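You operate a simulated robot arm through the tools that you are given. There is no shell and no other tool. Be economical: measure what you need, move in short steps, check, and stop when the job is done.

You are at the controls of a simulated robot arm. One attempt, no reset.

Task
Set press A's choke to 5, then ease the gate till the ammeter stands in the green.
Fine: slacken the gate nut and tighten it again; keep off the hot cage; the press keeps running.

Only the result counts: the job must be done as asked and must still hold three seconds after the hand-in. Knocking over, shifting, dropping, spilling or breaking anything else fails it.

Robot
A 5-joint arm with a three-finger gripper on a trunk, on a base that drives. Base frame: it is fixed to the floor where the robot stands at the start and does not move with it; the origin is under the middle of the robot, x ahead of it, y to its left, z up; the surface under the hand at the start is at about z = 0.708. Units: m, rad, N and s.
With the tool pointing down near the work surface it reaches from about 0.28 to 0.64 m from the robot's upright axis, wherever it stands. Its first joint turns from -2.897 to 2.897 rad. Places, roughly: choke bar [0.7, 0, 1]; hopper gate [0.3, -0.6, 1.2]; hopper gate lock nut [0.3, -0.6, 1.2]. The tool tilts only in the upright plane through the base axis and itself; it spins freely about its own axis. Payload 1.37 kg.
Tool frame: the origin (TCP) lies between the finger pads and is the grasp point; the fingertips stand 0.016 m ahead of it; z points along the fingers, y is the line along which they close. Largest opening 0.101 m; the body of the gripper starts 0.082 m behind the TCP.
Orientation is that of the tool frame in the base frame, as a unit quaternion [x, y, z, w]. With the fingers straight down and closing along the base's y, the tool's x points along the base's -x, its y along +y and its z along -z.

Tools
- The arm moves only by the tool play_rows. Its argument "targets" is text: rows parted by semicolons, each of 7 numbers parted by spaces: the shift along the tool's x, y, z in units of 100 mm (1.0 is 100 mm), then the turn, a rotation vector about the tool's x, y, z in units of 180 degrees (1.0 is 180 degrees), then the opening in per cent of the stroke, from 0 (shut) to 100 (fully open). In form: x y z ax ay az jaw; .... A call has 1 to 8 rows; each row is the pose to reach, as a shift and turn from the pose commanded when the call began, along the tool's axes at that moment. A call with a number of a shift or a turn outside -1 to 1 is refused whole. Rows are played at 5 a second. More than 0.05 m and 0.15 rad between two rows, or a gripper value outside its range, and nothing of the call is played. Where a pose cannot be reached the arm comes as near as it can. A force on the tool above 60 N (or 10 N above the force at the start of the call, whichever is more), or a blocked arm, ends the call early, and 0.2 s more pass. Each finger travels about 0.045 m/s and halts on what it meets, pressing with about 26 N; the grip force reading is that of the motor and also rises with nothing between the fingers. The clock runs only during rows and for 0.2 s after the last one: add rows that repeat a pose to give the fingers time. It gives the time, the measured TCP pose, the force on the tool (base axes), the opening and the grip force at its end, in the units of the frame above (readings bear some noise), with the torque about the TCP (base axes, N m) and any sound that the robot's microphone picked up, and new pictures: "show" is both (left out), scene, wrist or none.
- Cameras (640 x 400 px; columns grow to the right, rows downward): "scene" is now at [-0.0149, 0.1035, 1.5778]; the picture's right is [-0.90, -0.44, 0.00], its down [-0.29, 0.60, -0.75] and it looks along [0.33, -0.67, -0.67] (base axes); focal length 250 px, centre (320, 200). "wrist" rides on the gripper at [0.072, 0.02, -0.104] in the tool frame; the picture's right is [-0.26, 0.96, 0.00], its down [-0.76, -0.21, -0.62] and it looks along [-0.60, -0.16, 0.78] (tool axes); focal length 265 px, centre (320, 200). There is no depth. A picture from a camera that has moved, and an enlarged one, comes with that camera's place and axes in the base frame and with its lens. The place of the scene camera against the robot may be out by one fixed shift of up to 0.018 m in any direction.
- raise_lower(by): slides the trunk up (or, below 0, down) by that many m; the arm and the scene camera ride with it, the base frame stays. It gives what a move gives, with no picture.
- steer(legs): drives the robot by 1 to 6 legs, each [ahead, left, turn to the left] in m, m and rad, along the robot's own axes; the way and the turn of a leg run together, so that a leg with both is an arc; at most 1.5 m and 3.142 rad a leg. The arm and the cameras ride along, it lands a little off, and it stops where it bumps. It gives what a move gives, and a new picture of the scene camera.
- turn_head(pan, tilt): turns the head with the scene camera to pan (to the left, within 2.705 rad either way) and tilt (down, from -0.506 to 1.204), counted from straight ahead of the robot. It gives what a move gives, and a new picture of the scene camera.
- inspect(camera, box): a new picture of the part [left, top, right, bottom] of that camera's present view, enlarged. No time passes.
- hand_in(): hands the job in; it is judged then, once.

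Work in short steps. Places have to be worked out from the pictures, the camera data and where the tool is seen: move nearer, look again, correct. Check each grasp and each placing, and mend what went wrong. You have 120 turns and 260 pictures in all, those below and enlarged ones among them. Open the gripper and draw the arm clear of the work before you hand the job in, unless the task says otherwise; then end with one line.

The tools are called after "Emit:" by a JSON object that holds its "op" and its "data". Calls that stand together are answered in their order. play_rows: Moves the arm, as the interface text tells. Its arguments: {"type":"object","properties":{"targets":{"type":"string"},"show":{"type":"string","enum":["both","scene","wrist","none"]}},"required":["targets"]} The other tools are called the same way: raise_lower (by) slides the trunk up or down; steer (legs) drives the base; turn_head (pan, tilt) turns the head that bears the scene camera; inspect (camera, box) takes an enlarged picture of a part of a camera's view; hand_in () hands the job in.

At the start:

```text
clock: 0.0
ee_pos: [0.2042, -0.3501, 0.9996]
tool_rot: [0.0, 1.0, 0.0, 0.001]
wrist_force: [0.2, -0.3, 0.9]
ft_torque: [-0.01, 0.01, -0.01]
gripper_width: 0.1003
grasp_force: 0.0
trunk travel left (down, up): [-0.525, 0.065]
robot x, y, heading: [0.0017, 0.0021, -0.001]
head pan, tilt: [-1.119, 0.73]
```

scene: 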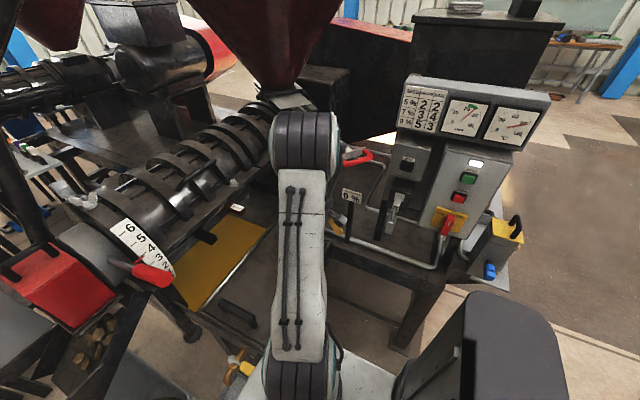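
wrist: 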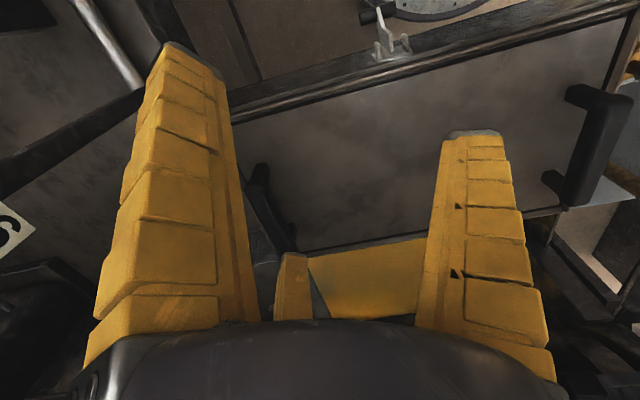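

The scene shows a press with a choke scale (6 5 4 3 2) with a red handle on the left, the gate under the hopper and the panel at right. I enlarge these parts.

Emit:
{"op": "inspect", "data": {"camera": "scene", "box": [80, 190, 240, 300]}}

Emit:
{"op": "inspect", "data": {"camera": "scene", "box": [370, 60, 560, 190]}}

Emit:
{"op": "inspect", "data": {"camera": "scene", "box": [240, 60, 400, 220]}}

Emit:
{"op": "inspect", "data": {"camera": "scene", "box": [320, 140, 540, 280]}}

```text
3.64 times, centred on (160, 245) of scene
camera zoom: at [-0.0149, 0.1035, 1.5778], right [-0.9, -0.44, 0.0], down [-0.29, 0.6, -0.75], along [0.33, -0.67, -0.67], focal length 909 px, centre (902, 36)
```

zoom: 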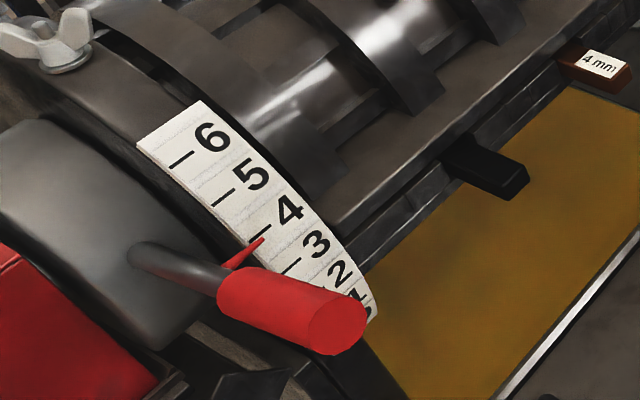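

```text
3.08 times, centred on (465, 125) of scene
camera zoom: at [-0.0149, 0.1035, 1.5778], right [-0.9, -0.44, 0.0], down [-0.29, 0.6, -0.75], along [0.33, -0.67, -0.67], focal length 769 px, centre (-126, 431)
```

zoom: 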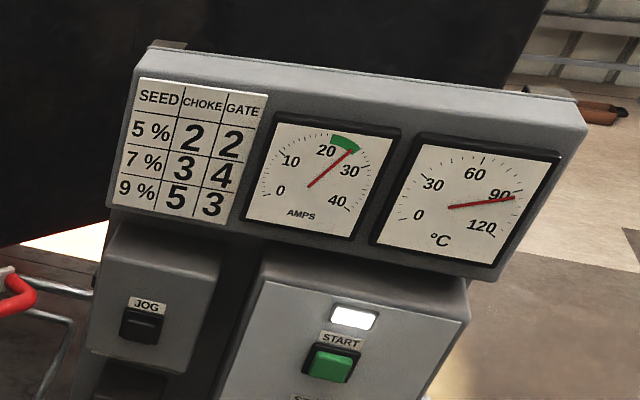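

```text
2.50 times, centred on (320, 140) of scene
camera zoom: at [-0.0149, 0.1035, 1.5778], right [-0.9, -0.44, 0.0], down [-0.29, 0.6, -0.75], along [0.33, -0.67, -0.67], focal length 625 px, centre (320, 350)
```

zoom: 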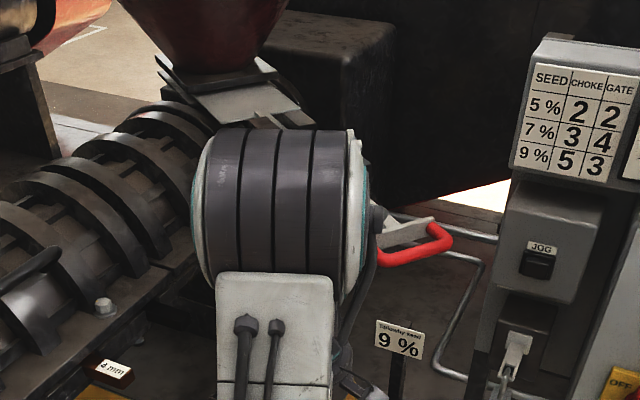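

```text
2.86 times, centred on (430, 210) of scene
camera zoom: at [-0.0149, 0.1035, 1.5778], right [-0.9, -0.44, 0.0], down [-0.29, 0.6, -0.75], along [0.33, -0.67, -0.67], focal length 714 px, centre (6, 171)
```

zoom: 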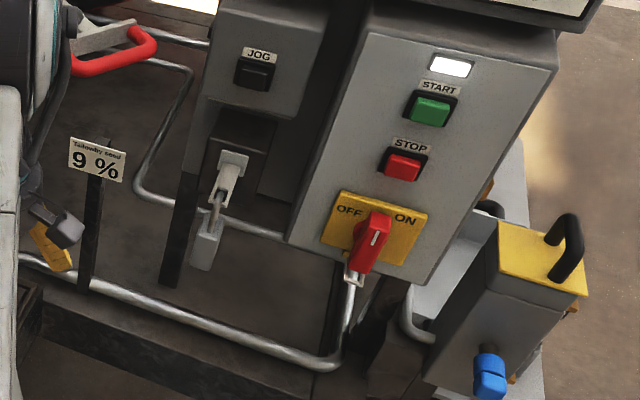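

Choke pointer stands near 4; the seed sign is 9% (choke 5, gate 3). I look round towards the choke.

Emit:
{"op": "turn_head", "data": {"pan": -0.1, "tilt": 0.75}}

Emit:
{"op": "turn_head", "data": {"pan": -1.0, "tilt": 0.2}}

```text
clock: 1.3
ee_pos: [0.2047, -0.3501, 1.0019]
tool_rot: [0.0, 1.0, 0.001, 0.0]
wrist_force: [-0.1, 0.1, -0.2]
ft_torque: [-0.03, -0.03, -0.02]
gripper_width: 0.1007
grasp_force: 0.0
trunk travel left (down, up): [-0.525, 0.065]
robot x, y, heading: [0.0024, -0.0056, 0.003]
head pan, tilt: [-0.099, 0.75]
camera scene: at [0.031, 0.1706, 1.576], right [-0.1, -0.99, 0.0], down [-0.68, 0.07, -0.73], along [0.73, -0.07, -0.68], focal length 250 px, centre (320, 200)
```

scene: 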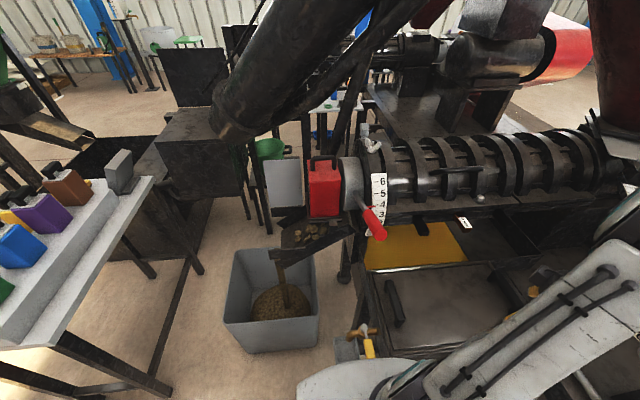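

```text
clock: 2.5
ee_pos: [0.2045, -0.3498, 1.0002]
tool_rot: [0.0, 1.0, 0.001, 0.0]
wrist_force: [0.0, 0.3, -0.2]
ft_torque: [-0.01, 0.01, 0.0]
gripper_width: 0.1004
grasp_force: 0.1
trunk travel left (down, up): [-0.525, 0.065]
robot x, y, heading: [0.0004, -0.0014, -0.003]
head pan, tilt: [-1.0, 0.201]
camera scene: at [-0.0011, 0.1005, 1.6256], right [-0.84, -0.54, 0.0], down [-0.11, 0.17, -0.98], along [0.53, -0.82, -0.2], focal length 250 px, centre (320, 200)
```

scene: 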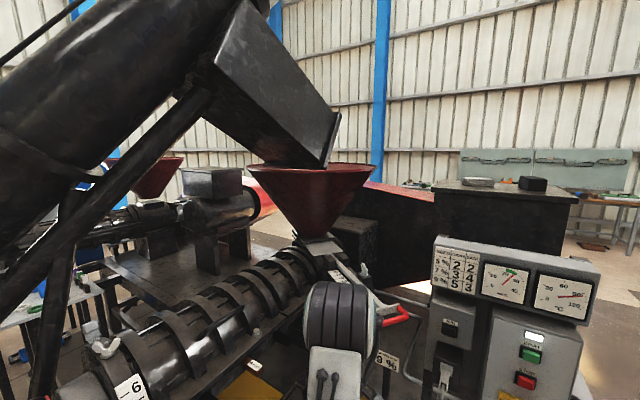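

I zoom on the gate area and the choke end from this view.

Emit:
{"op": "inspect", "data": {"camera": "scene", "box": [280, 225, 440, 345]}}

Emit:
{"op": "inspect", "data": {"camera": "scene", "box": [425, 235, 605, 345]}}

```text
3.33 times, centred on (360, 285) of scene
camera zoom: at [-0.0011, 0.1005, 1.6256], right [-0.84, -0.54, 0.0], down [-0.11, 0.17, -0.98], along [0.53, -0.82, -0.2], focal length 833 px, centre (187, -83)
```

zoom: 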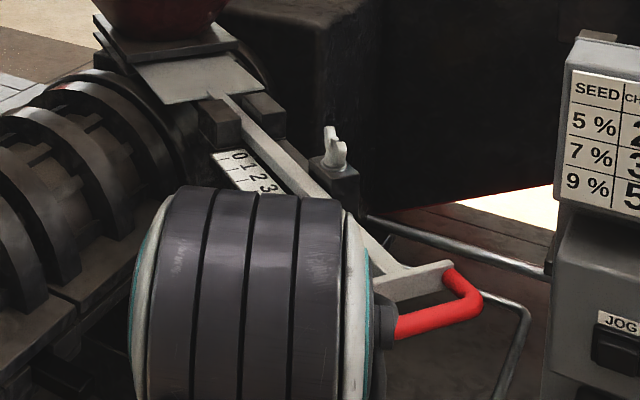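

```text
3.56 times, centred on (515, 290) of scene
camera zoom: at [-0.0011, 0.1005, 1.6256], right [-0.84, -0.54, 0.0], down [-0.11, 0.17, -0.98], along [0.53, -0.82, -0.2], focal length 889 px, centre (-373, -120)
```

zoom: 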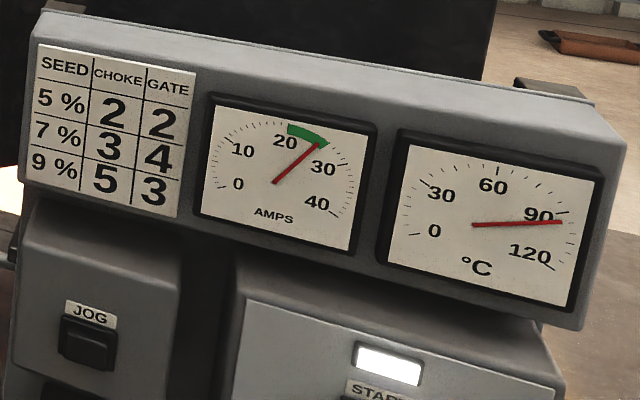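

The gate is a slide with scale 0–n, red U-handle and a white wing nut beside it. I swing the arm towards the choke in steps, raising it.

Emit:
{"op": "play_rows", "data": {"targets": "-0.25 0.25 -0.25 0 0 0 100;-0.5 0.5 -0.5 0 0 0 100;-0.75 0.75 -0.75 0 0 0 100;-1 1 -1 0 0 0 100", "show": "none"}}

Emit:
{"op": "play_rows", "data": {"targets": "-0.2 0.33 0 0 0 0 100;-0.4 0.66 0 0 0 0 100;-0.6 1 0 0 0 0 100", "show": "none"}}

Emit:
{"op": "play_rows", "data": {"targets": "0 0.33 0 0 0 0 100;0 0.66 0 0 0 0 100;0 1 0 0 0 0 100", "show": "both"}}

```text
clock: 3.5
ee_pos: [0.3047, -0.2497, 1.1011]
tool_rot: [0.0, 1.0, 0.0, 0.0]
wrist_force: [-0.8, -0.1, 0.2]
ft_torque: [0.0, 0.01, 0.0]
gripper_width: 0.1009
grasp_force: 0.1
trunk travel left (down, up): [-0.525, 0.065]
robot x, y, heading: [0.0033, -0.0009, -0.003]
head pan, tilt: [-1.0, 0.201]
```

```text
clock: 4.3
ee_pos: [0.3641, -0.1481, 1.0978]
tool_rot: [0.0, 1.0, 0.0, 0.0]
wrist_force: [1.0, 0.2, -0.5]
ft_torque: [-0.03, 0.01, 0.01]
gripper_width: 0.1003
grasp_force: 0.2
trunk travel left (down, up): [-0.525, 0.065]
robot x, y, heading: [0.0017, -0.0026, 0.001]
head pan, tilt: [-1.0, 0.201]
```

```text
clock: 5.1
ee_pos: [0.3601, -0.0594, 1.1002]
tool_rot: [0.004, 1.0, 0.003, 0.002]
wrist_force: [-7.6, -45.5, 5.1]
ft_torque: [2.27, -0.4, 0.0]
gripper_width: 0.0808
grasp_force: 0.1
trunk travel left (down, up): [-0.525, 0.065]
robot x, y, heading: [0.0, -0.0006, -0.006]
head pan, tilt: [-1.0, 0.201]
camera scene: at [-0.0025, 0.0894, 1.6263], right [-0.84, -0.54, 0.0], down [-0.11, 0.17, -0.98], along [0.53, -0.82, -0.2], focal length 250 px, centre (320, 200)
camera wrist: at [0.2899, -0.0406, 1.2034], right [0.27, 0.96, 0.01], down [0.75, -0.22, 0.62], along [0.6, -0.16, -0.78], focal length 265 px, centre (320, 200)
```

scene: 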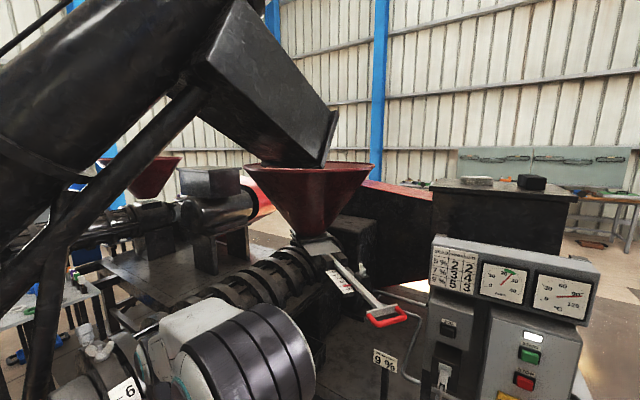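
wrist: 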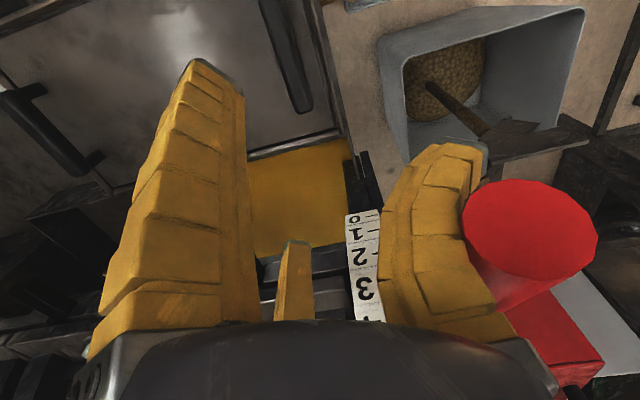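

The left finger touched the red choke grip (nearer than I judged, force about −45 N in y). I back away at once along −y.

Emit:
{"op": "play_rows", "data": {"targets": "0 -0.3 0 0 0 0 100;0 -0.6 0 0 0 0 100;0 -0.8 0 0 0 0 100;0 -0.8 0 0 0 0 100", "show": "both"}}

Emit:
{"op": "turn_head", "data": {"pan": -0.1, "tilt": 0.75}}

```text
clock: 6.1
ee_pos: [0.363, -0.1296, 1.0999]
tool_rot: [0.001, 1.0, 0.0, 0.0]
wrist_force: [0.1, -0.3, -0.5]
ft_torque: [0.0, -0.01, 0.0]
gripper_width: 0.1005
grasp_force: 0.0
trunk travel left (down, up): [-0.525, 0.065]
robot x, y, heading: [0.0007, 0.0061, -0.001]
head pan, tilt: [-1.0, 0.201]
camera scene: at [-0.0011, 0.1007, 1.6256], right [-0.84, -0.54, 0.0], down [-0.11, 0.17, -0.98], along [0.53, -0.82, -0.2], focal length 250 px, centre (320, 200)
camera wrist: at [0.2921, -0.1113, 1.2031], right [0.26, 0.96, 0.0], down [0.76, -0.21, 0.62], along [0.6, -0.16, -0.78], focal length 265 px, centre (320, 200)
```

scene: 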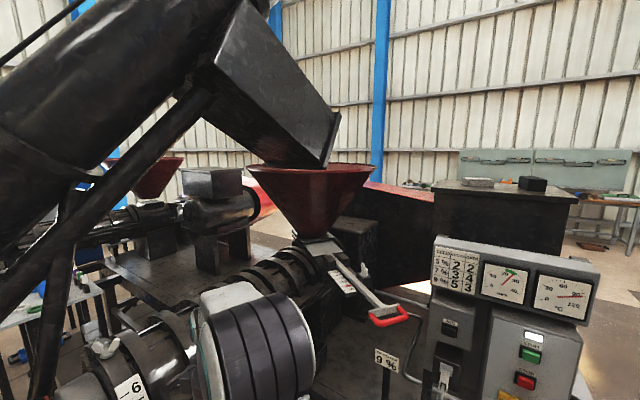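
wrist: 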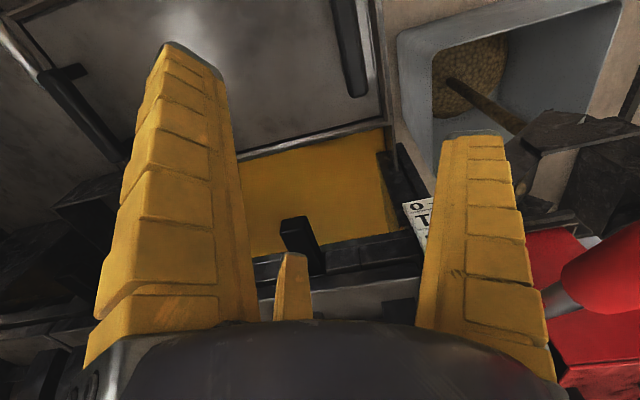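

```text
clock: 7.3
ee_pos: [0.3633, -0.1296, 1.0983]
tool_rot: [0.0, 1.0, 0.0, 0.0]
wrist_force: [0.3, 0.3, 0.6]
ft_torque: [0.0, 0.03, -0.01]
gripper_width: 0.1005
grasp_force: 0.1
trunk travel left (down, up): [-0.525, 0.065]
robot x, y, heading: [0.0017, 0.0004, 0.003]
head pan, tilt: [-0.099, 0.75]
camera scene: at [0.031, 0.1706, 1.576], right [-0.1, -0.99, 0.0], down [-0.68, 0.07, -0.73], along [0.73, -0.07, -0.68], focal length 250 px, centre (320, 200)
```

scene: 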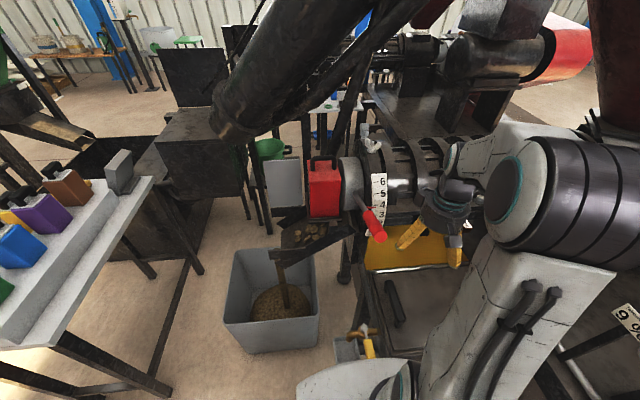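

Triangulating: the grip runs from about [0.51,0.01,1.10] out to [0.37,0.01,1.15], so the cage axis lies along y and the bar turns in the x–z plane. I rise above, then go over it.

Emit:
{"op": "play_rows", "data": {"targets": "0 0 -0.33 0 0 0 100;0 0 -0.66 0 0 0 100;0 0 -1 0 0 0 100", "show": "none"}}

Emit:
{"op": "play_rows", "data": {"targets": "0 0 -0.3 0 0 0 100;-0.15 0.33 -0.3 0 0 0 100;-0.3 0.66 -0.3 0 0 0 100;-0.45 1 -0.3 0 0 0 100", "show": "both"}}

```text
clock: 8.1
ee_pos: [0.365, -0.1295, 1.2012]
tool_rot: [0.0, 1.0, 0.0, 0.0]
wrist_force: [0.3, 0.0, 0.0]
ft_torque: [-0.01, 0.01, 0.0]
gripper_width: 0.1009
grasp_force: 0.1
trunk travel left (down, up): [-0.525, 0.065]
robot x, y, heading: [-0.0022, 0.0017, -0.003]
head pan, tilt: [-0.099, 0.75]
```

```text
clock: 9.1
ee_pos: [0.4098, -0.029, 1.2307]
tool_rot: [0.0, 1.0, 0.0, 0.0]
wrist_force: [-0.2, 0.7, -0.5]
ft_torque: [0.01, 0.04, 0.01]
gripper_width: 0.1004
grasp_force: 0.1
trunk travel left (down, up): [-0.525, 0.065]
robot x, y, heading: [0.0011, 0.0028, -0.002]
head pan, tilt: [-0.099, 0.75]
camera scene: at [0.0315, 0.1713, 1.5759], right [-0.1, -1.0, 0.0], down [-0.68, 0.07, -0.73], along [0.73, -0.07, -0.68], focal length 250 px, centre (320, 200)
camera wrist: at [0.3386, -0.011, 1.3344], right [0.27, 0.96, 0.0], down [0.76, -0.21, 0.62], along [0.6, -0.16, -0.78], focal length 265 px, centre (320, 200)
```

scene: 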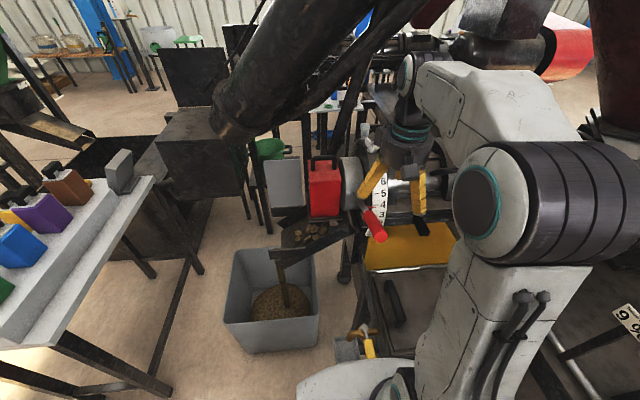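
wrist: 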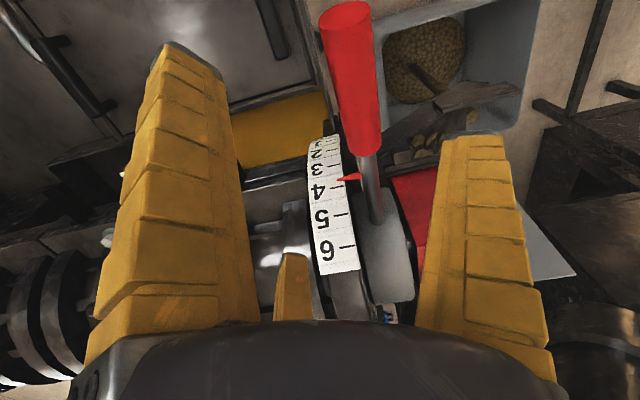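

The grip is now well seen: junction ≈[0.485,0.00,1.10], free end ≈[0.354,0.00,1.152]. I centre over it at x=0.42, y=0 and descend with open fingers.

Emit:
{"op": "play_rows", "data": {"targets": "-0.1 0.3 0 0 0 0 100;-0.1 0.3 -0 0 0 0 100;-0.1 0.3 0.35 0 0 0 100;-0.1 0.3 0.7 0 0 0 100;-0.1 0.3 1 0 0 0 100", "show": "both"}}

```text
clock: 10.3
ee_pos: [0.4192, 0.0005, 1.1291]
tool_rot: [0.0, 1.0, 0.0, -0.001]
wrist_force: [-0.2, 1.5, 0.2]
ft_torque: [-0.02, -0.02, -0.02]
gripper_width: 0.1005
grasp_force: 0.0
trunk travel left (down, up): [-0.525, 0.065]
robot x, y, heading: [0.0014, -0.0038, 0.002]
head pan, tilt: [-0.099, 0.75]
camera scene: at [0.0314, 0.1707, 1.576], right [-0.1, -1.0, 0.0], down [-0.68, 0.07, -0.73], along [0.73, -0.07, -0.68], focal length 250 px, centre (320, 200)
camera wrist: at [0.3477, 0.0188, 1.2334], right [0.26, 0.96, 0.0], down [0.76, -0.21, 0.62], along [0.6, -0.16, -0.78], focal length 265 px, centre (320, 200)
```

scene: 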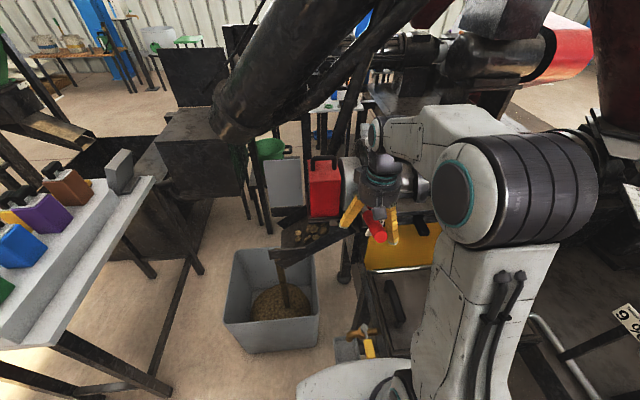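
wrist: 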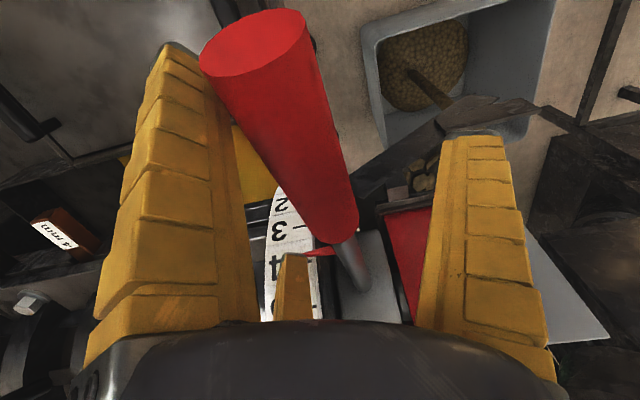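

The handle lies squarely between the fingers (triangulation agrees). I close on it.

Emit:
{"op": "play_rows", "data": {"targets": "0 0 0 0 0 0 0;0 0 0 0 0 0 0;0 0 0 0 0 0 0;0 0 0 0 0 0 0;0 0 0 0 0 0 0;0 0 0 0 0 0 0", "show": "wrist"}}

```text
clock: 11.7
ee_pos: [0.4221, -0.0075, 1.1297]
tool_rot: [0.002, 1.0, 0.003, 0.0]
wrist_force: [14.3, -38.4, 0.2]
ft_torque: [-0.27, -0.37, -0.69]
gripper_width: 0.0414
grasp_force: 27.7
trunk travel left (down, up): [-0.525, 0.065]
robot x, y, heading: [-0.0024, -0.0028, 0.002]
head pan, tilt: [-0.099, 0.75]
camera wrist: at [0.3506, 0.0114, 1.2334], right [0.27, 0.96, 0.01], down [0.75, -0.21, 0.62], along [0.6, -0.16, -0.78], focal length 265 px, centre (320, 200)
```

wrist: 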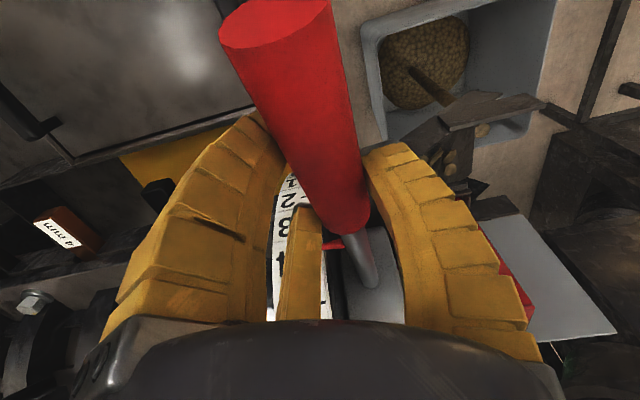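

Gripped, but the reading shows −38 N sideways: the handle is ~8 mm to −y. I shift the command to relieve it.

Emit:
{"op": "play_rows", "data": {"targets": "-0.02 -0.05 0 0 0 0 0;-0.03 -0.09 0 0 0 0 0;-0.03 -0.09 0 0 0 0 0", "show": "none"}}

```text
clock: 12.5
ee_pos: [0.4216, -0.0079, 1.1311]
tool_rot: [-0.002, 1.0, 0.0, -0.001]
wrist_force: [6.4, 0.8, 0.3]
ft_torque: [-0.04, -0.01, -0.64]
gripper_width: 0.0408
grasp_force: 27.7
trunk travel left (down, up): [-0.525, 0.065]
robot x, y, heading: [-0.0003, 0.0, 0.003]
head pan, tilt: [-0.099, 0.75]
```

Relieved. Now I lift the bar gently along its arc by ~15 mm and watch the pointer.

Emit:
{"op": "play_rows", "data": {"targets": "-0.02 0 -0.05 0 0 0 0;-0.04 0 -0.1 0 0 0 0;-0.06 0 -0.15 0 0 0 0;-0.06 0 -0.15 0 0 0 0", "show": "wrist"}}

Emit:
{"op": "inspect", "data": {"camera": "wrist", "box": [240, 160, 400, 330]}}

Emit:
{"op": "inspect", "data": {"camera": "scene", "box": [320, 140, 440, 250]}}

```text
clock: 13.5
ee_pos: [0.4271, -0.0072, 1.1451]
tool_rot: [0.0, 1.0, -0.002, -0.001]
wrist_force: [-2.4, 10.1, -6.4]
ft_torque: [-0.16, 0.56, -0.2]
gripper_width: 0.0391
grasp_force: 28.0
trunk travel left (down, up): [-0.525, 0.065]
robot x, y, heading: [-0.0018, -0.0011, 0.001]
head pan, tilt: [-0.099, 0.75]
camera wrist: at [0.3563, 0.0113, 1.2491], right [0.26, 0.96, 0.0], down [0.76, -0.21, 0.62], along [0.6, -0.16, -0.78], focal length 265 px, centre (320, 200)
```

wrist: 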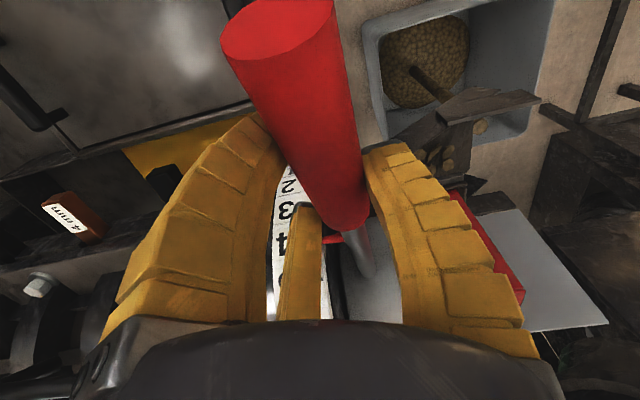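

```text
2.35 times, centred on (320, 245) of wrist
camera zoom: at [0.3563, 0.0113, 1.2491], right [0.26, 0.96, 0.0], down [0.76, -0.21, 0.62], along [0.6, -0.16, -0.78], focal length 624 px, centre (320, 94)
```

zoom: 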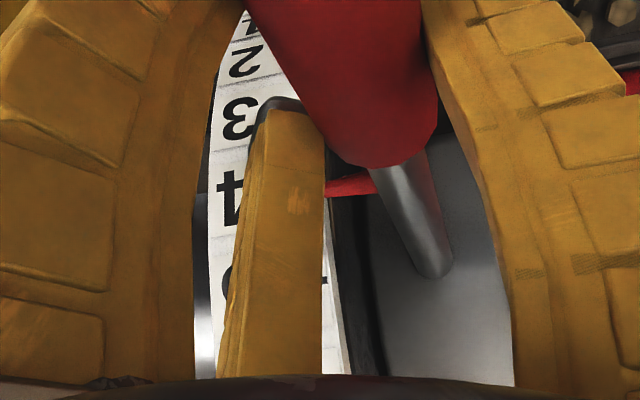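

```text
3.64 times, centred on (380, 195) of scene
camera zoom: at [0.0311, 0.1727, 1.5758], right [-0.1, -1.0, 0.0], down [-0.68, 0.07, -0.73], along [0.73, -0.07, -0.68], focal length 909 px, centre (102, 218)
```

zoom: 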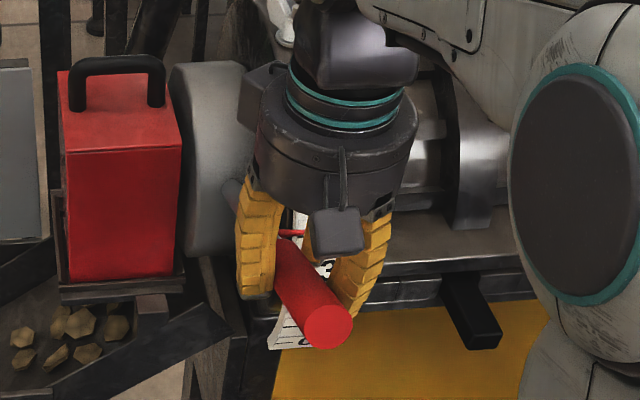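

The bar moves easily. By ray-geometry the axis is near (x 0.60, z 1.054) and one division is ~22°, so I follow the arc to about (0.443, 1.168) and check.

Emit:
{"op": "play_rows", "data": {"targets": "-0.05 0 -0.08 0 0 0 0;-0.11 0 -0.16 0 0 0 0;-0.16 0 -0.23 0 0 0 0;-0.16 0 -0.23 0 0 0 0", "show": "wrist"}}

Emit:
{"op": "inspect", "data": {"camera": "wrist", "box": [240, 160, 400, 330]}}

```text
clock: 14.5
ee_pos: [0.4406, -0.0064, 1.1699]
tool_rot: [-0.001, 1.0, 0.0, 0.001]
wrist_force: [-13.6, 13.3, 4.0]
ft_torque: [0.16, 0.28, 0.53]
gripper_width: 0.039
grasp_force: 28.0
trunk travel left (down, up): [-0.525, 0.065]
robot x, y, heading: [0.0008, 0.001, -0.004]
head pan, tilt: [-0.099, 0.75]
camera wrist: at [0.3692, 0.0116, 1.2737], right [0.26, 0.96, 0.0], down [0.76, -0.21, 0.62], along [0.6, -0.16, -0.78], focal length 265 px, centre (320, 200)
```

wrist: 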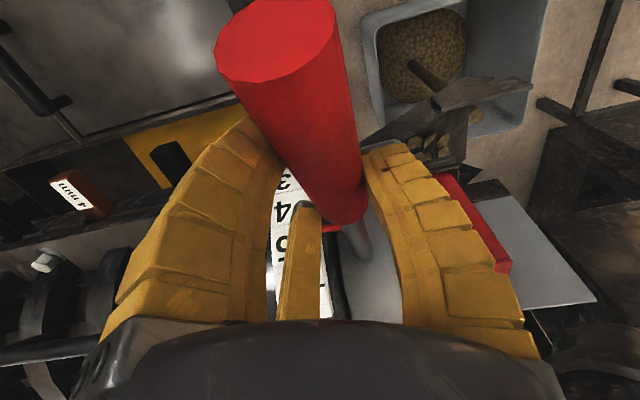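

```text
2.35 times, centred on (320, 245) of wrist
camera zoom: at [0.3692, 0.0116, 1.2737], right [0.26, 0.96, 0.0], down [0.76, -0.21, 0.62], along [0.6, -0.16, -0.78], focal length 624 px, centre (320, 94)
```

zoom: 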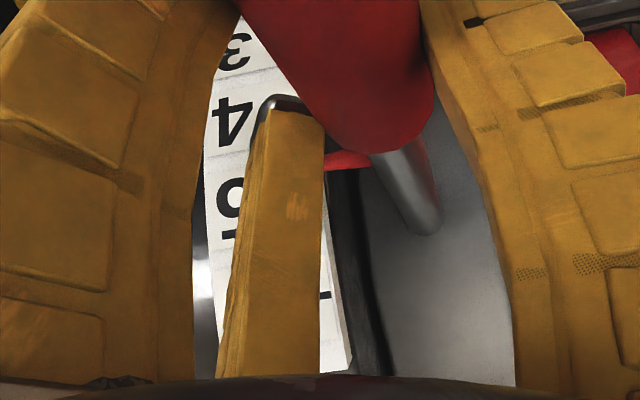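

Pointer is about half way between 4 and 5. I carry on along the arc to ~45°.

Emit:
{"op": "play_rows", "data": {"targets": "-0.07 0 -0.07 0 0 0 0;-0.14 0 -0.14 0 0 0 0;-0.22 0 -0.21 0 0 0 0;-0.22 0 -0.21 0 0 0 0", "show": "wrist"}}

Emit:
{"op": "inspect", "data": {"camera": "wrist", "box": [240, 160, 400, 330]}}

Emit:
{"op": "inspect", "data": {"camera": "scene", "box": [340, 160, 420, 230]}}

```text
clock: 15.5
ee_pos: [0.4608, -0.0072, 1.1912]
tool_rot: [-0.001, 1.0, -0.001, 0.0]
wrist_force: [-21.2, 15.9, 10.2]
ft_torque: [0.45, 0.21, 0.61]
gripper_width: 0.0393
grasp_force: 28.5
trunk travel left (down, up): [-0.525, 0.065]
robot x, y, heading: [0.0014, 0.0027, -0.004]
head pan, tilt: [-0.099, 0.75]
camera wrist: at [0.3893, 0.0124, 1.2954], right [0.26, 0.96, 0.0], down [0.76, -0.21, 0.62], along [0.6, -0.17, -0.78], focal length 265 px, centre (320, 200)
```

wrist: 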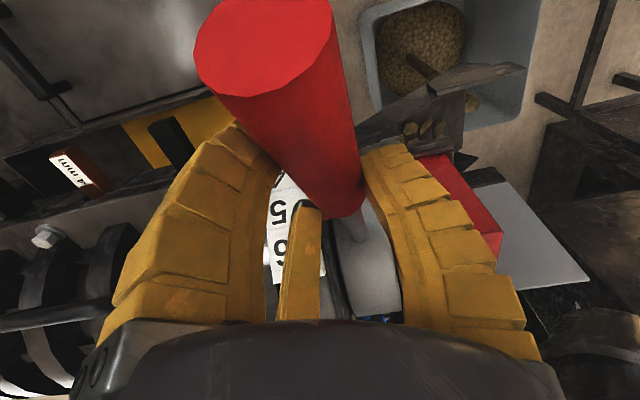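

```text
2.35 times, centred on (320, 245) of wrist
camera zoom: at [0.3893, 0.0124, 1.2954], right [0.26, 0.96, 0.0], down [0.76, -0.21, 0.62], along [0.6, -0.17, -0.78], focal length 624 px, centre (320, 94)
```

zoom: 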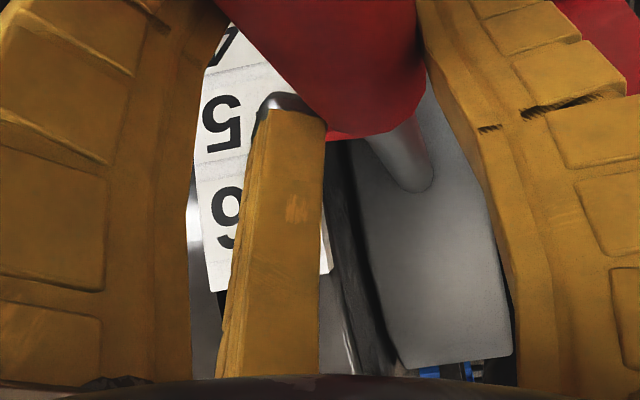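

```text
5.71 times, centred on (380, 195) of scene
camera zoom: at [0.0257, 0.1741, 1.5757], right [-0.1, -1.0, 0.0], down [-0.68, 0.07, -0.73], along [0.73, -0.07, -0.68], focal length 1428 px, centre (-23, 229)
```

zoom: 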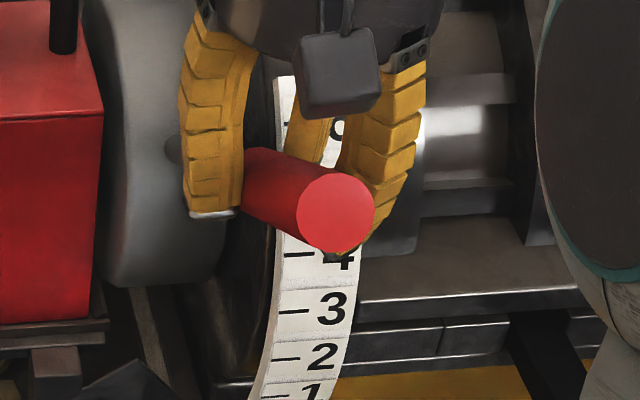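

It should be near 5. I relieve the residual force, open the fingers and lift clear to read the pointer.

Emit:
{"op": "play_rows", "data": {"targets": "0.03 -0.02 0.0 0 0 0 0;0.03 -0.02 0.0 0 0 0 0;0.03 -0.02 0 0 0 0 50;0.03 -0.02 0 0 0 0 100;0.03 -0.02 0 0 0 0 100;0.03 -0.02 0 0 0 0 100;0.03 -0.02 0 0 0 0 100", "show": "none"}}

Emit:
{"op": "play_rows", "data": {"targets": "0.1 0 -0.3 0 0 0 100;0.2 0 -0.7 0 0 0 100;0.2 0 -1 0 0 0 100", "show": "wrist"}}

Emit:
{"op": "inspect", "data": {"camera": "wrist", "box": [260, 60, 460, 260]}}

Emit:
{"op": "inspect", "data": {"camera": "scene", "box": [340, 160, 420, 230]}}

```text
clock: 17.1
ee_pos: [0.4623, -0.0097, 1.1904]
tool_rot: [0.001, 1.0, 0.0, 0.0]
wrist_force: [-0.1, 0.2, -0.4]
ft_torque: [0.01, 0.0, 0.01]
gripper_width: 0.1008
grasp_force: 0.1
trunk travel left (down, up): [-0.525, 0.065]
robot x, y, heading: [0.0028, -0.0022, -0.001]
head pan, tilt: [-0.099, 0.75]
```

```text
clock: 17.9
ee_pos: [0.4425, -0.0114, 1.2899]
tool_rot: [0.0, 1.0, 0.001, -0.001]
wrist_force: [-0.2, 0.1, 0.2]
ft_torque: [-0.01, -0.01, 0.0]
gripper_width: 0.1005
grasp_force: 0.1
trunk travel left (down, up): [-0.525, 0.065]
robot x, y, heading: [0.0011, 0.004, -0.001]
head pan, tilt: [-0.099, 0.75]
camera wrist: at [0.3712, 0.0079, 1.3933], right [0.26, 0.96, 0.0], down [0.76, -0.21, 0.62], along [0.6, -0.16, -0.78], focal length 265 px, centre (320, 200)
```

wrist: 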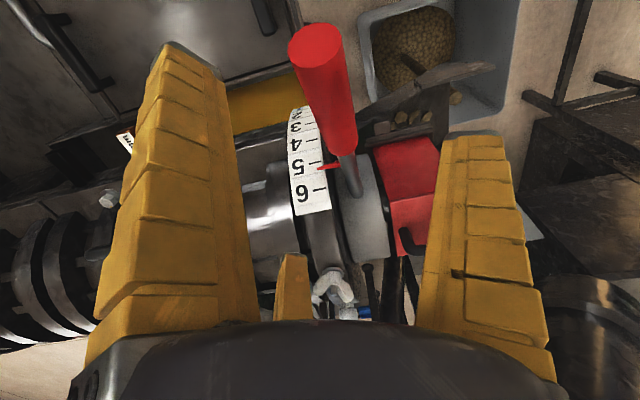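

```text
2.00 times, centred on (360, 160) of wrist
camera zoom: at [0.3712, 0.0079, 1.3933], right [0.26, 0.96, 0.0], down [0.76, -0.21, 0.62], along [0.6, -0.16, -0.78], focal length 531 px, centre (240, 280)
```

zoom: 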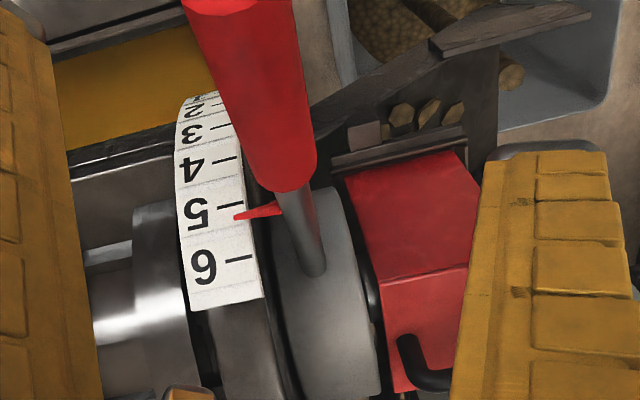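

```text
5.71 times, centred on (380, 195) of scene
camera zoom: at [0.0313, 0.1707, 1.5759], right [-0.1, -1.0, 0.0], down [-0.68, 0.07, -0.73], along [0.73, -0.07, -0.68], focal length 1428 px, centre (-23, 229)
```

zoom: 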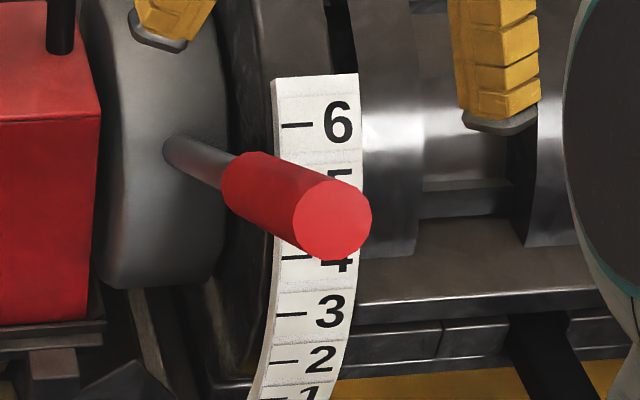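

The pointer reads about 5.2 (tip ~13 px past the 5 tick, spacing 54 px). I go back down, regrip, and ease it back by ~5°.

Emit:
{"op": "play_rows", "data": {"targets": "0 0 0.35 0 0 0 100;-0.1 0 0.7 0 0 0 100;-0.2 0.0 1 0 0 0 100;-0.2 0 1 0 0 0 100", "show": "none"}}

Emit:
{"op": "play_rows", "data": {"targets": "0 0 0 0 0 0 0;0 0 0 0 0 0 0;0 0 0 0 0 0 0;0 0 0 0 0 0 0;0 0 0 0 0 0 0;0 0 0 0 0 0 0", "show": "none"}}

Emit:
{"op": "play_rows", "data": {"targets": "0.04 0 0.04 0 0 0 0;0.08 0 0.08 0 0 0 0;0.12 0 0.12 0 0 0 0;0.12 0 0.12 0 0 0 0", "show": "none"}}

```text
clock: 18.9
ee_pos: [0.4618, -0.0106, 1.1886]
tool_rot: [0.0, 1.0, 0.0, -0.001]
wrist_force: [-0.5, -0.6, -0.2]
ft_torque: [0.0, -0.01, -0.01]
gripper_width: 0.1005
grasp_force: 0.1
trunk travel left (down, up): [-0.525, 0.065]
robot x, y, heading: [-0.0012, 0.0013, 0.0]
head pan, tilt: [-0.099, 0.75]
```

```text
clock: 20.3
ee_pos: [0.4631, -0.0062, 1.1896]
tool_rot: [-0.002, 1.0, -0.001, 0.0]
wrist_force: [0.8, 21.7, 3.4]
ft_torque: [0.83, -0.03, 0.65]
gripper_width: 0.0384
grasp_force: 28.4
trunk travel left (down, up): [-0.525, 0.065]
robot x, y, heading: [-0.0002, 0.0004, -0.001]
head pan, tilt: [-0.099, 0.75]
```

```text
clock: 21.3
ee_pos: [0.4543, -0.0075, 1.176]
tool_rot: [0.0, 1.0, -0.002, -0.001]
wrist_force: [12.9, 26.2, -2.9]
ft_torque: [0.22, -0.65, -0.09]
gripper_width: 0.0386
grasp_force: 28.2
trunk travel left (down, up): [-0.525, 0.065]
robot x, y, heading: [-0.0018, 0.0015, 0.002]
head pan, tilt: [-0.099, 0.75]
```

Moved back along the arc. I release and lift to read again.

Emit:
{"op": "play_rows", "data": {"targets": "-0.03 0.03 0 0 0 0 0;-0.03 0.03 0 0 0 0 50;-0.03 0.03 0 0 0 0 100;-0.03 0.03 0 0 0 0 100;-0.03 0.03 0 0 0 0 100;-0.03 0.03 0 0 0 0 100", "show": "none"}}

Emit:
{"op": "play_rows", "data": {"targets": "0.1 0 -0.3 0 0 0 100;0.2 0 -0.7 0 0 0 100;0.2 0 -1 0 0 0 100", "show": "none"}}

Emit:
{"op": "inspect", "data": {"camera": "wrist", "box": [270, 80, 400, 230]}}

```text
clock: 22.7
ee_pos: [0.4527, -0.0093, 1.1771]
tool_rot: [0.0, 1.0, 0.0, 0.0]
wrist_force: [-0.6, -0.6, -0.6]
ft_torque: [0.05, 0.0, 0.02]
gripper_width: 0.1005
grasp_force: 0.1
trunk travel left (down, up): [-0.525, 0.065]
robot x, y, heading: [0.0009, 0.0, -0.002]
head pan, tilt: [-0.099, 0.75]
```

```text
clock: 23.5
ee_pos: [0.4338, -0.0087, 1.2761]
tool_rot: [0.0, 1.0, 0.0, 0.0]
wrist_force: [-0.1, -0.2, 0.4]
ft_torque: [-0.01, 0.01, -0.03]
gripper_width: 0.1005
grasp_force: 0.0
trunk travel left (down, up): [-0.525, 0.065]
robot x, y, heading: [-0.0018, 0.0034, 0.002]
head pan, tilt: [-0.099, 0.75]
```

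```text
2.67 times, centred on (335, 155) of wrist
camera zoom: at [0.3628, 0.0104, 1.3806], right [0.26, 0.96, 0.0], down [0.76, -0.21, 0.62], along [0.6, -0.16, -0.78], focal length 708 px, centre (280, 320)
```

zoom: 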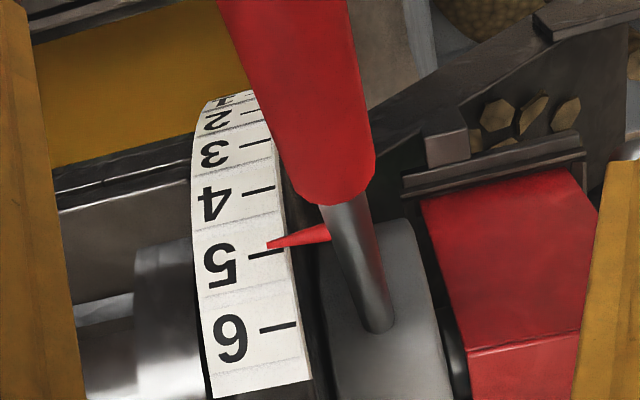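

Now ~4.88 (8 px of 65 short). One more small correction: +5 mm along the arc.

Emit:
{"op": "play_rows", "data": {"targets": "0 0 0.35 0 0 0 100;-0.1 0 0.7 0 0 0 100;-0.2 0.0 1 0 0 0 100;-0.2 0 1 0 0 0 100", "show": "none"}}

Emit:
{"op": "play_rows", "data": {"targets": "0 0.03 0 0 0 0 0;0 0.03 0 0 0 0 0;0 0.03 0 0 0 0 0;0 0.03 0 0 0 0 0;0 0.03 0 0 0 0 0;0 0.03 0 0 0 0 0;-0.02 0.03 -0.02 0 0 0 0;-0.035 0.03 -0.04 0 0 0 0", "show": "none"}}

Emit:
{"op": "play_rows", "data": {"targets": "0 0 0 0 0 0 0;0 0 0 0 0 0 50;0 0 0 0 0 0 100;0 0 0 0 0 0 100;0 0 0 0 0 0 100;0 0 0 0 0 0 100", "show": "none"}}

Emit:
{"op": "play_rows", "data": {"targets": "0.1 0 -0.3 0 0 0 100;0.2 0 -0.7 0 0 0 100;0.2 0 -1 0 0 0 100", "show": "none"}}

Emit:
{"op": "inspect", "data": {"camera": "wrist", "box": [270, 80, 400, 230]}}

```text
clock: 24.5
ee_pos: [0.4546, -0.0079, 1.1755]
tool_rot: [0.0, 1.0, 0.0, 0.0]
wrist_force: [-0.6, -0.1, -0.4]
ft_torque: [0.04, -0.02, 0.0]
gripper_width: 0.1007
grasp_force: 0.1
trunk travel left (down, up): [-0.525, 0.065]
robot x, y, heading: [0.0021, 0.0002, 0.002]
head pan, tilt: [-0.099, 0.75]
```

```text
clock: 26.3
ee_pos: [0.4555, -0.0062, 1.1802]
tool_rot: [0.0, 1.0, 0.002, -0.001]
wrist_force: [-10.6, -8.6, -1.4]
ft_torque: [0.52, 0.61, 0.97]
gripper_width: 0.0386
grasp_force: 27.9
trunk travel left (down, up): [-0.525, 0.065]
robot x, y, heading: [-0.0021, -0.0, 0.002]
head pan, tilt: [-0.099, 0.75]
```

```text
clock: 27.7
ee_pos: [0.4577, -0.0049, 1.1815]
tool_rot: [-0.001, 1.0, -0.001, 0.0]
wrist_force: [-0.1, 0.1, 0.7]
ft_torque: [-0.01, 0.01, 0.02]
gripper_width: 0.1005
grasp_force: 0.0
trunk travel left (down, up): [-0.525, 0.065]
robot x, y, heading: [-0.0021, 0.0016, -0.0]
head pan, tilt: [-0.099, 0.75]
```

```text
clock: 28.5
ee_pos: [0.437, -0.0063, 1.2822]
tool_rot: [0.0, 1.0, 0.0, 0.0]
wrist_force: [0.0, 0.3, -0.4]
ft_torque: [-0.01, -0.02, -0.02]
gripper_width: 0.1006
grasp_force: 0.1
trunk travel left (down, up): [-0.525, 0.065]
robot x, y, heading: [0.0046, 0.0046, 0.005]
head pan, tilt: [-0.099, 0.75]
```

```text
2.67 times, centred on (335, 155) of wrist
camera zoom: at [0.3663, 0.0128, 1.3857], right [0.26, 0.96, 0.0], down [0.76, -0.21, 0.62], along [0.6, -0.16, -0.78], focal length 708 px, centre (280, 320)
```

zoom: 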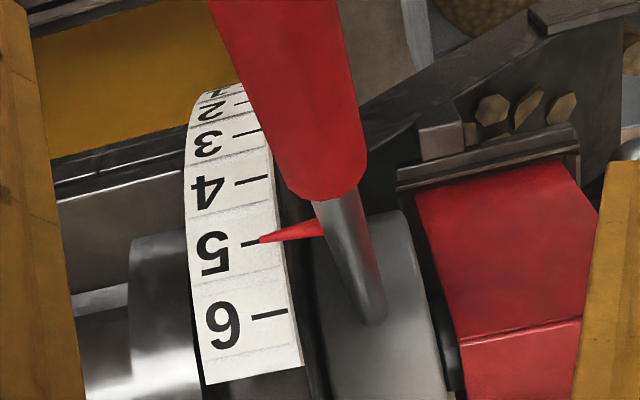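

Choke pointer is on 5. With the arm still clear of the gate, I turn the head to the gate.

Emit:
{"op": "play_rows", "data": {"targets": "0.2 0 -0.3 0 0 0 100;0.3 0 -0.6 0 0 0 100", "show": "none"}}

Emit:
{"op": "turn_head", "data": {"pan": -1.2, "tilt": 0.45}}

Emit:
{"op": "inspect", "data": {"camera": "scene", "box": [220, 100, 420, 250]}}

Emit:
{"op": "inspect", "data": {"camera": "scene", "box": [380, 100, 580, 220]}}

```text
clock: 29.1
ee_pos: [0.4085, -0.0056, 1.3402]
tool_rot: [0.001, 1.0, 0.0, -0.001]
wrist_force: [0.2, 0.2, -0.3]
ft_torque: [0.02, 0.02, 0.0]
gripper_width: 0.1006
grasp_force: 0.1
trunk travel left (down, up): [-0.525, 0.065]
robot x, y, heading: [0.0047, -0.002, 0.002]
head pan, tilt: [-0.099, 0.75]
```

```text
clock: 30.4
ee_pos: [0.4077, -0.0063, 1.3412]
tool_rot: [0.0, 1.0, 0.0, 0.0]
wrist_force: [0.4, 0.8, -0.3]
ft_torque: [0.0, 0.02, 0.04]
gripper_width: 0.1005
grasp_force: 0.2
trunk travel left (down, up): [-0.525, 0.065]
robot x, y, heading: [-0.0015, 0.0027, 0.002]
head pan, tilt: [-1.201, 0.45]
camera scene: at [-0.0181, 0.0933, 1.6024], right [-0.93, -0.36, 0.0], down [-0.16, 0.41, -0.9], along [0.33, -0.84, -0.44], focal length 250 px, centre (320, 200)
```

scene: 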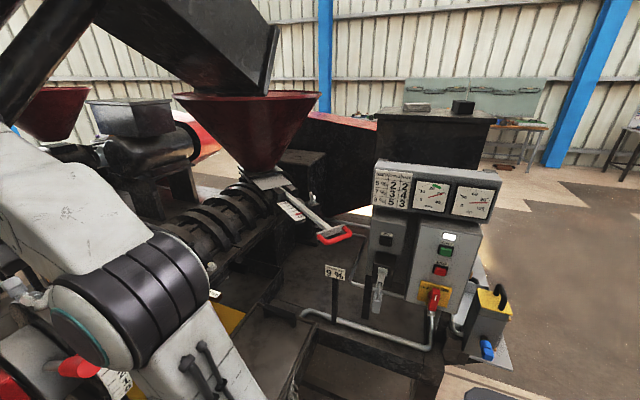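

```text
2.67 times, centred on (320, 175) of scene
camera zoom: at [-0.0181, 0.0933, 1.6024], right [-0.93, -0.36, 0.0], down [-0.16, 0.41, -0.9], along [0.33, -0.84, -0.44], focal length 667 px, centre (320, 267)
```

zoom: 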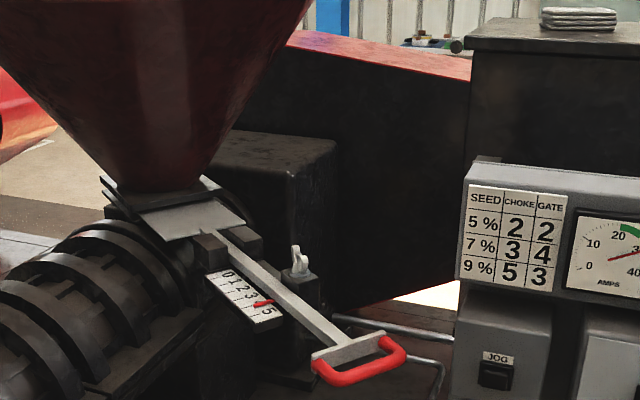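

```text
3.20 times, centred on (480, 160) of scene
camera zoom: at [-0.0181, 0.0933, 1.6024], right [-0.93, -0.36, 0.0], down [-0.16, 0.41, -0.9], along [0.33, -0.84, -0.44], focal length 800 px, centre (-192, 328)
```

zoom: 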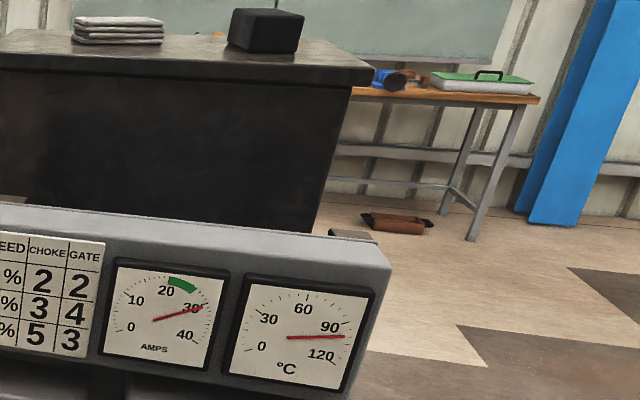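

Ammeter is now ~31 A (green ≈ 21–27), gate pointer near 4. I bring the arm round, high, with the wrist camera spun to look outwards over the gate.

Emit:
{"op": "play_rows", "data": {"targets": "0.2 -0.25 0 0 0 0.0475 100;0.4 -0.5 0 0 0 0.095 100;0.6 -0.75 0 0 0 0.1425 100;0.8 -1 0 0 0 0.19 100", "show": "none"}}

Emit:
{"op": "play_rows", "data": {"targets": "-0.05 -0.25 0 0 0 0.035 100;-0.11 -0.5 0 0 0 0.07 100;-0.16 -0.74 0 0 0 0.105 100;-0.22 -0.98 0 0 0 0.14 100", "show": "none"}}

Emit:
{"op": "play_rows", "data": {"targets": "-0.13 -0.3 0 0 0 0 100;-0.26 -0.6 0 0 0 0 100;-0.38 -0.92 0 0 0 0 100", "show": "both"}}

```text
clock: 31.4
ee_pos: [0.3257, -0.1045, 1.3404]
tool_rot: [0.296, 0.955, 0.0, 0.0]
wrist_force: [0.5, -0.3, 0.1]
ft_torque: [-0.01, -0.04, 0.01]
gripper_width: 0.1007
grasp_force: 0.0
trunk travel left (down, up): [-0.525, 0.065]
robot x, y, heading: [0.0031, 0.0008, 0.002]
head pan, tilt: [-1.201, 0.45]
```

```text
clock: 32.4
ee_pos: [0.2904, -0.1986, 1.3418]
tool_rot: [0.496, 0.868, 0.001, 0.0]
wrist_force: [0.4, -0.2, 0.1]
ft_torque: [0.01, -0.03, -0.01]
gripper_width: 0.1006
grasp_force: 0.0
trunk travel left (down, up): [-0.525, 0.065]
robot x, y, heading: [-0.0003, -0.0029, -0.001]
head pan, tilt: [-1.201, 0.45]
```

```text
clock: 33.2
ee_pos: [0.2298, -0.2795, 1.3406]
tool_rot: [0.496, 0.868, 0.0, 0.0]
wrist_force: [0.8, 0.6, 0.6]
ft_torque: [-0.01, -0.05, -0.03]
gripper_width: 0.1005
grasp_force: 0.2
trunk travel left (down, up): [-0.525, 0.065]
robot x, y, heading: [0.0019, -0.0002, -0.003]
head pan, tilt: [-1.201, 0.45]
camera scene: at [-0.0186, 0.0924, 1.6024], right [-0.93, -0.36, 0.0], down [-0.16, 0.41, -0.9], along [0.33, -0.84, -0.44], focal length 250 px, centre (320, 200)
camera wrist: at [0.2108, -0.2087, 1.4442], right [0.96, 0.26, 0.0], down [0.21, -0.76, 0.62], along [0.16, -0.6, -0.78], focal length 265 px, centre (320, 200)
```

scene: 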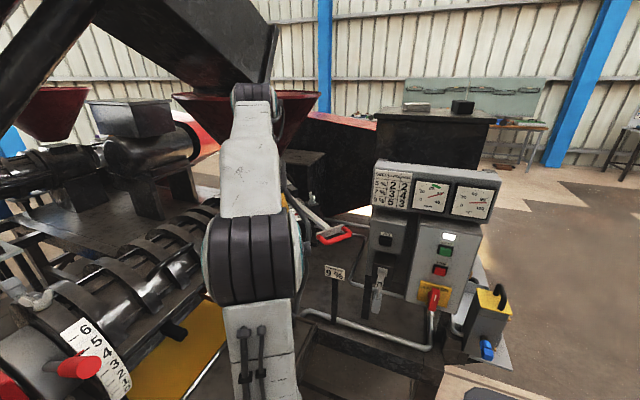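
wrist: 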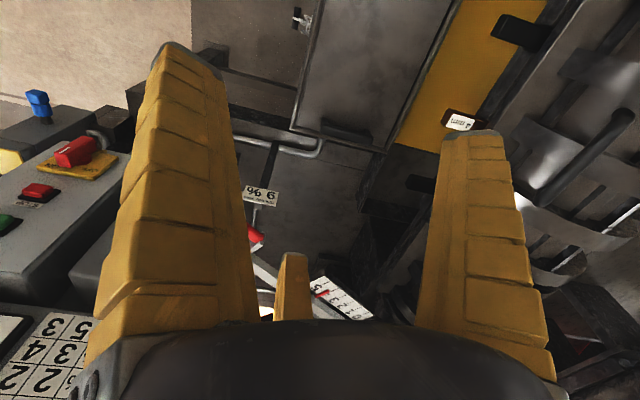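

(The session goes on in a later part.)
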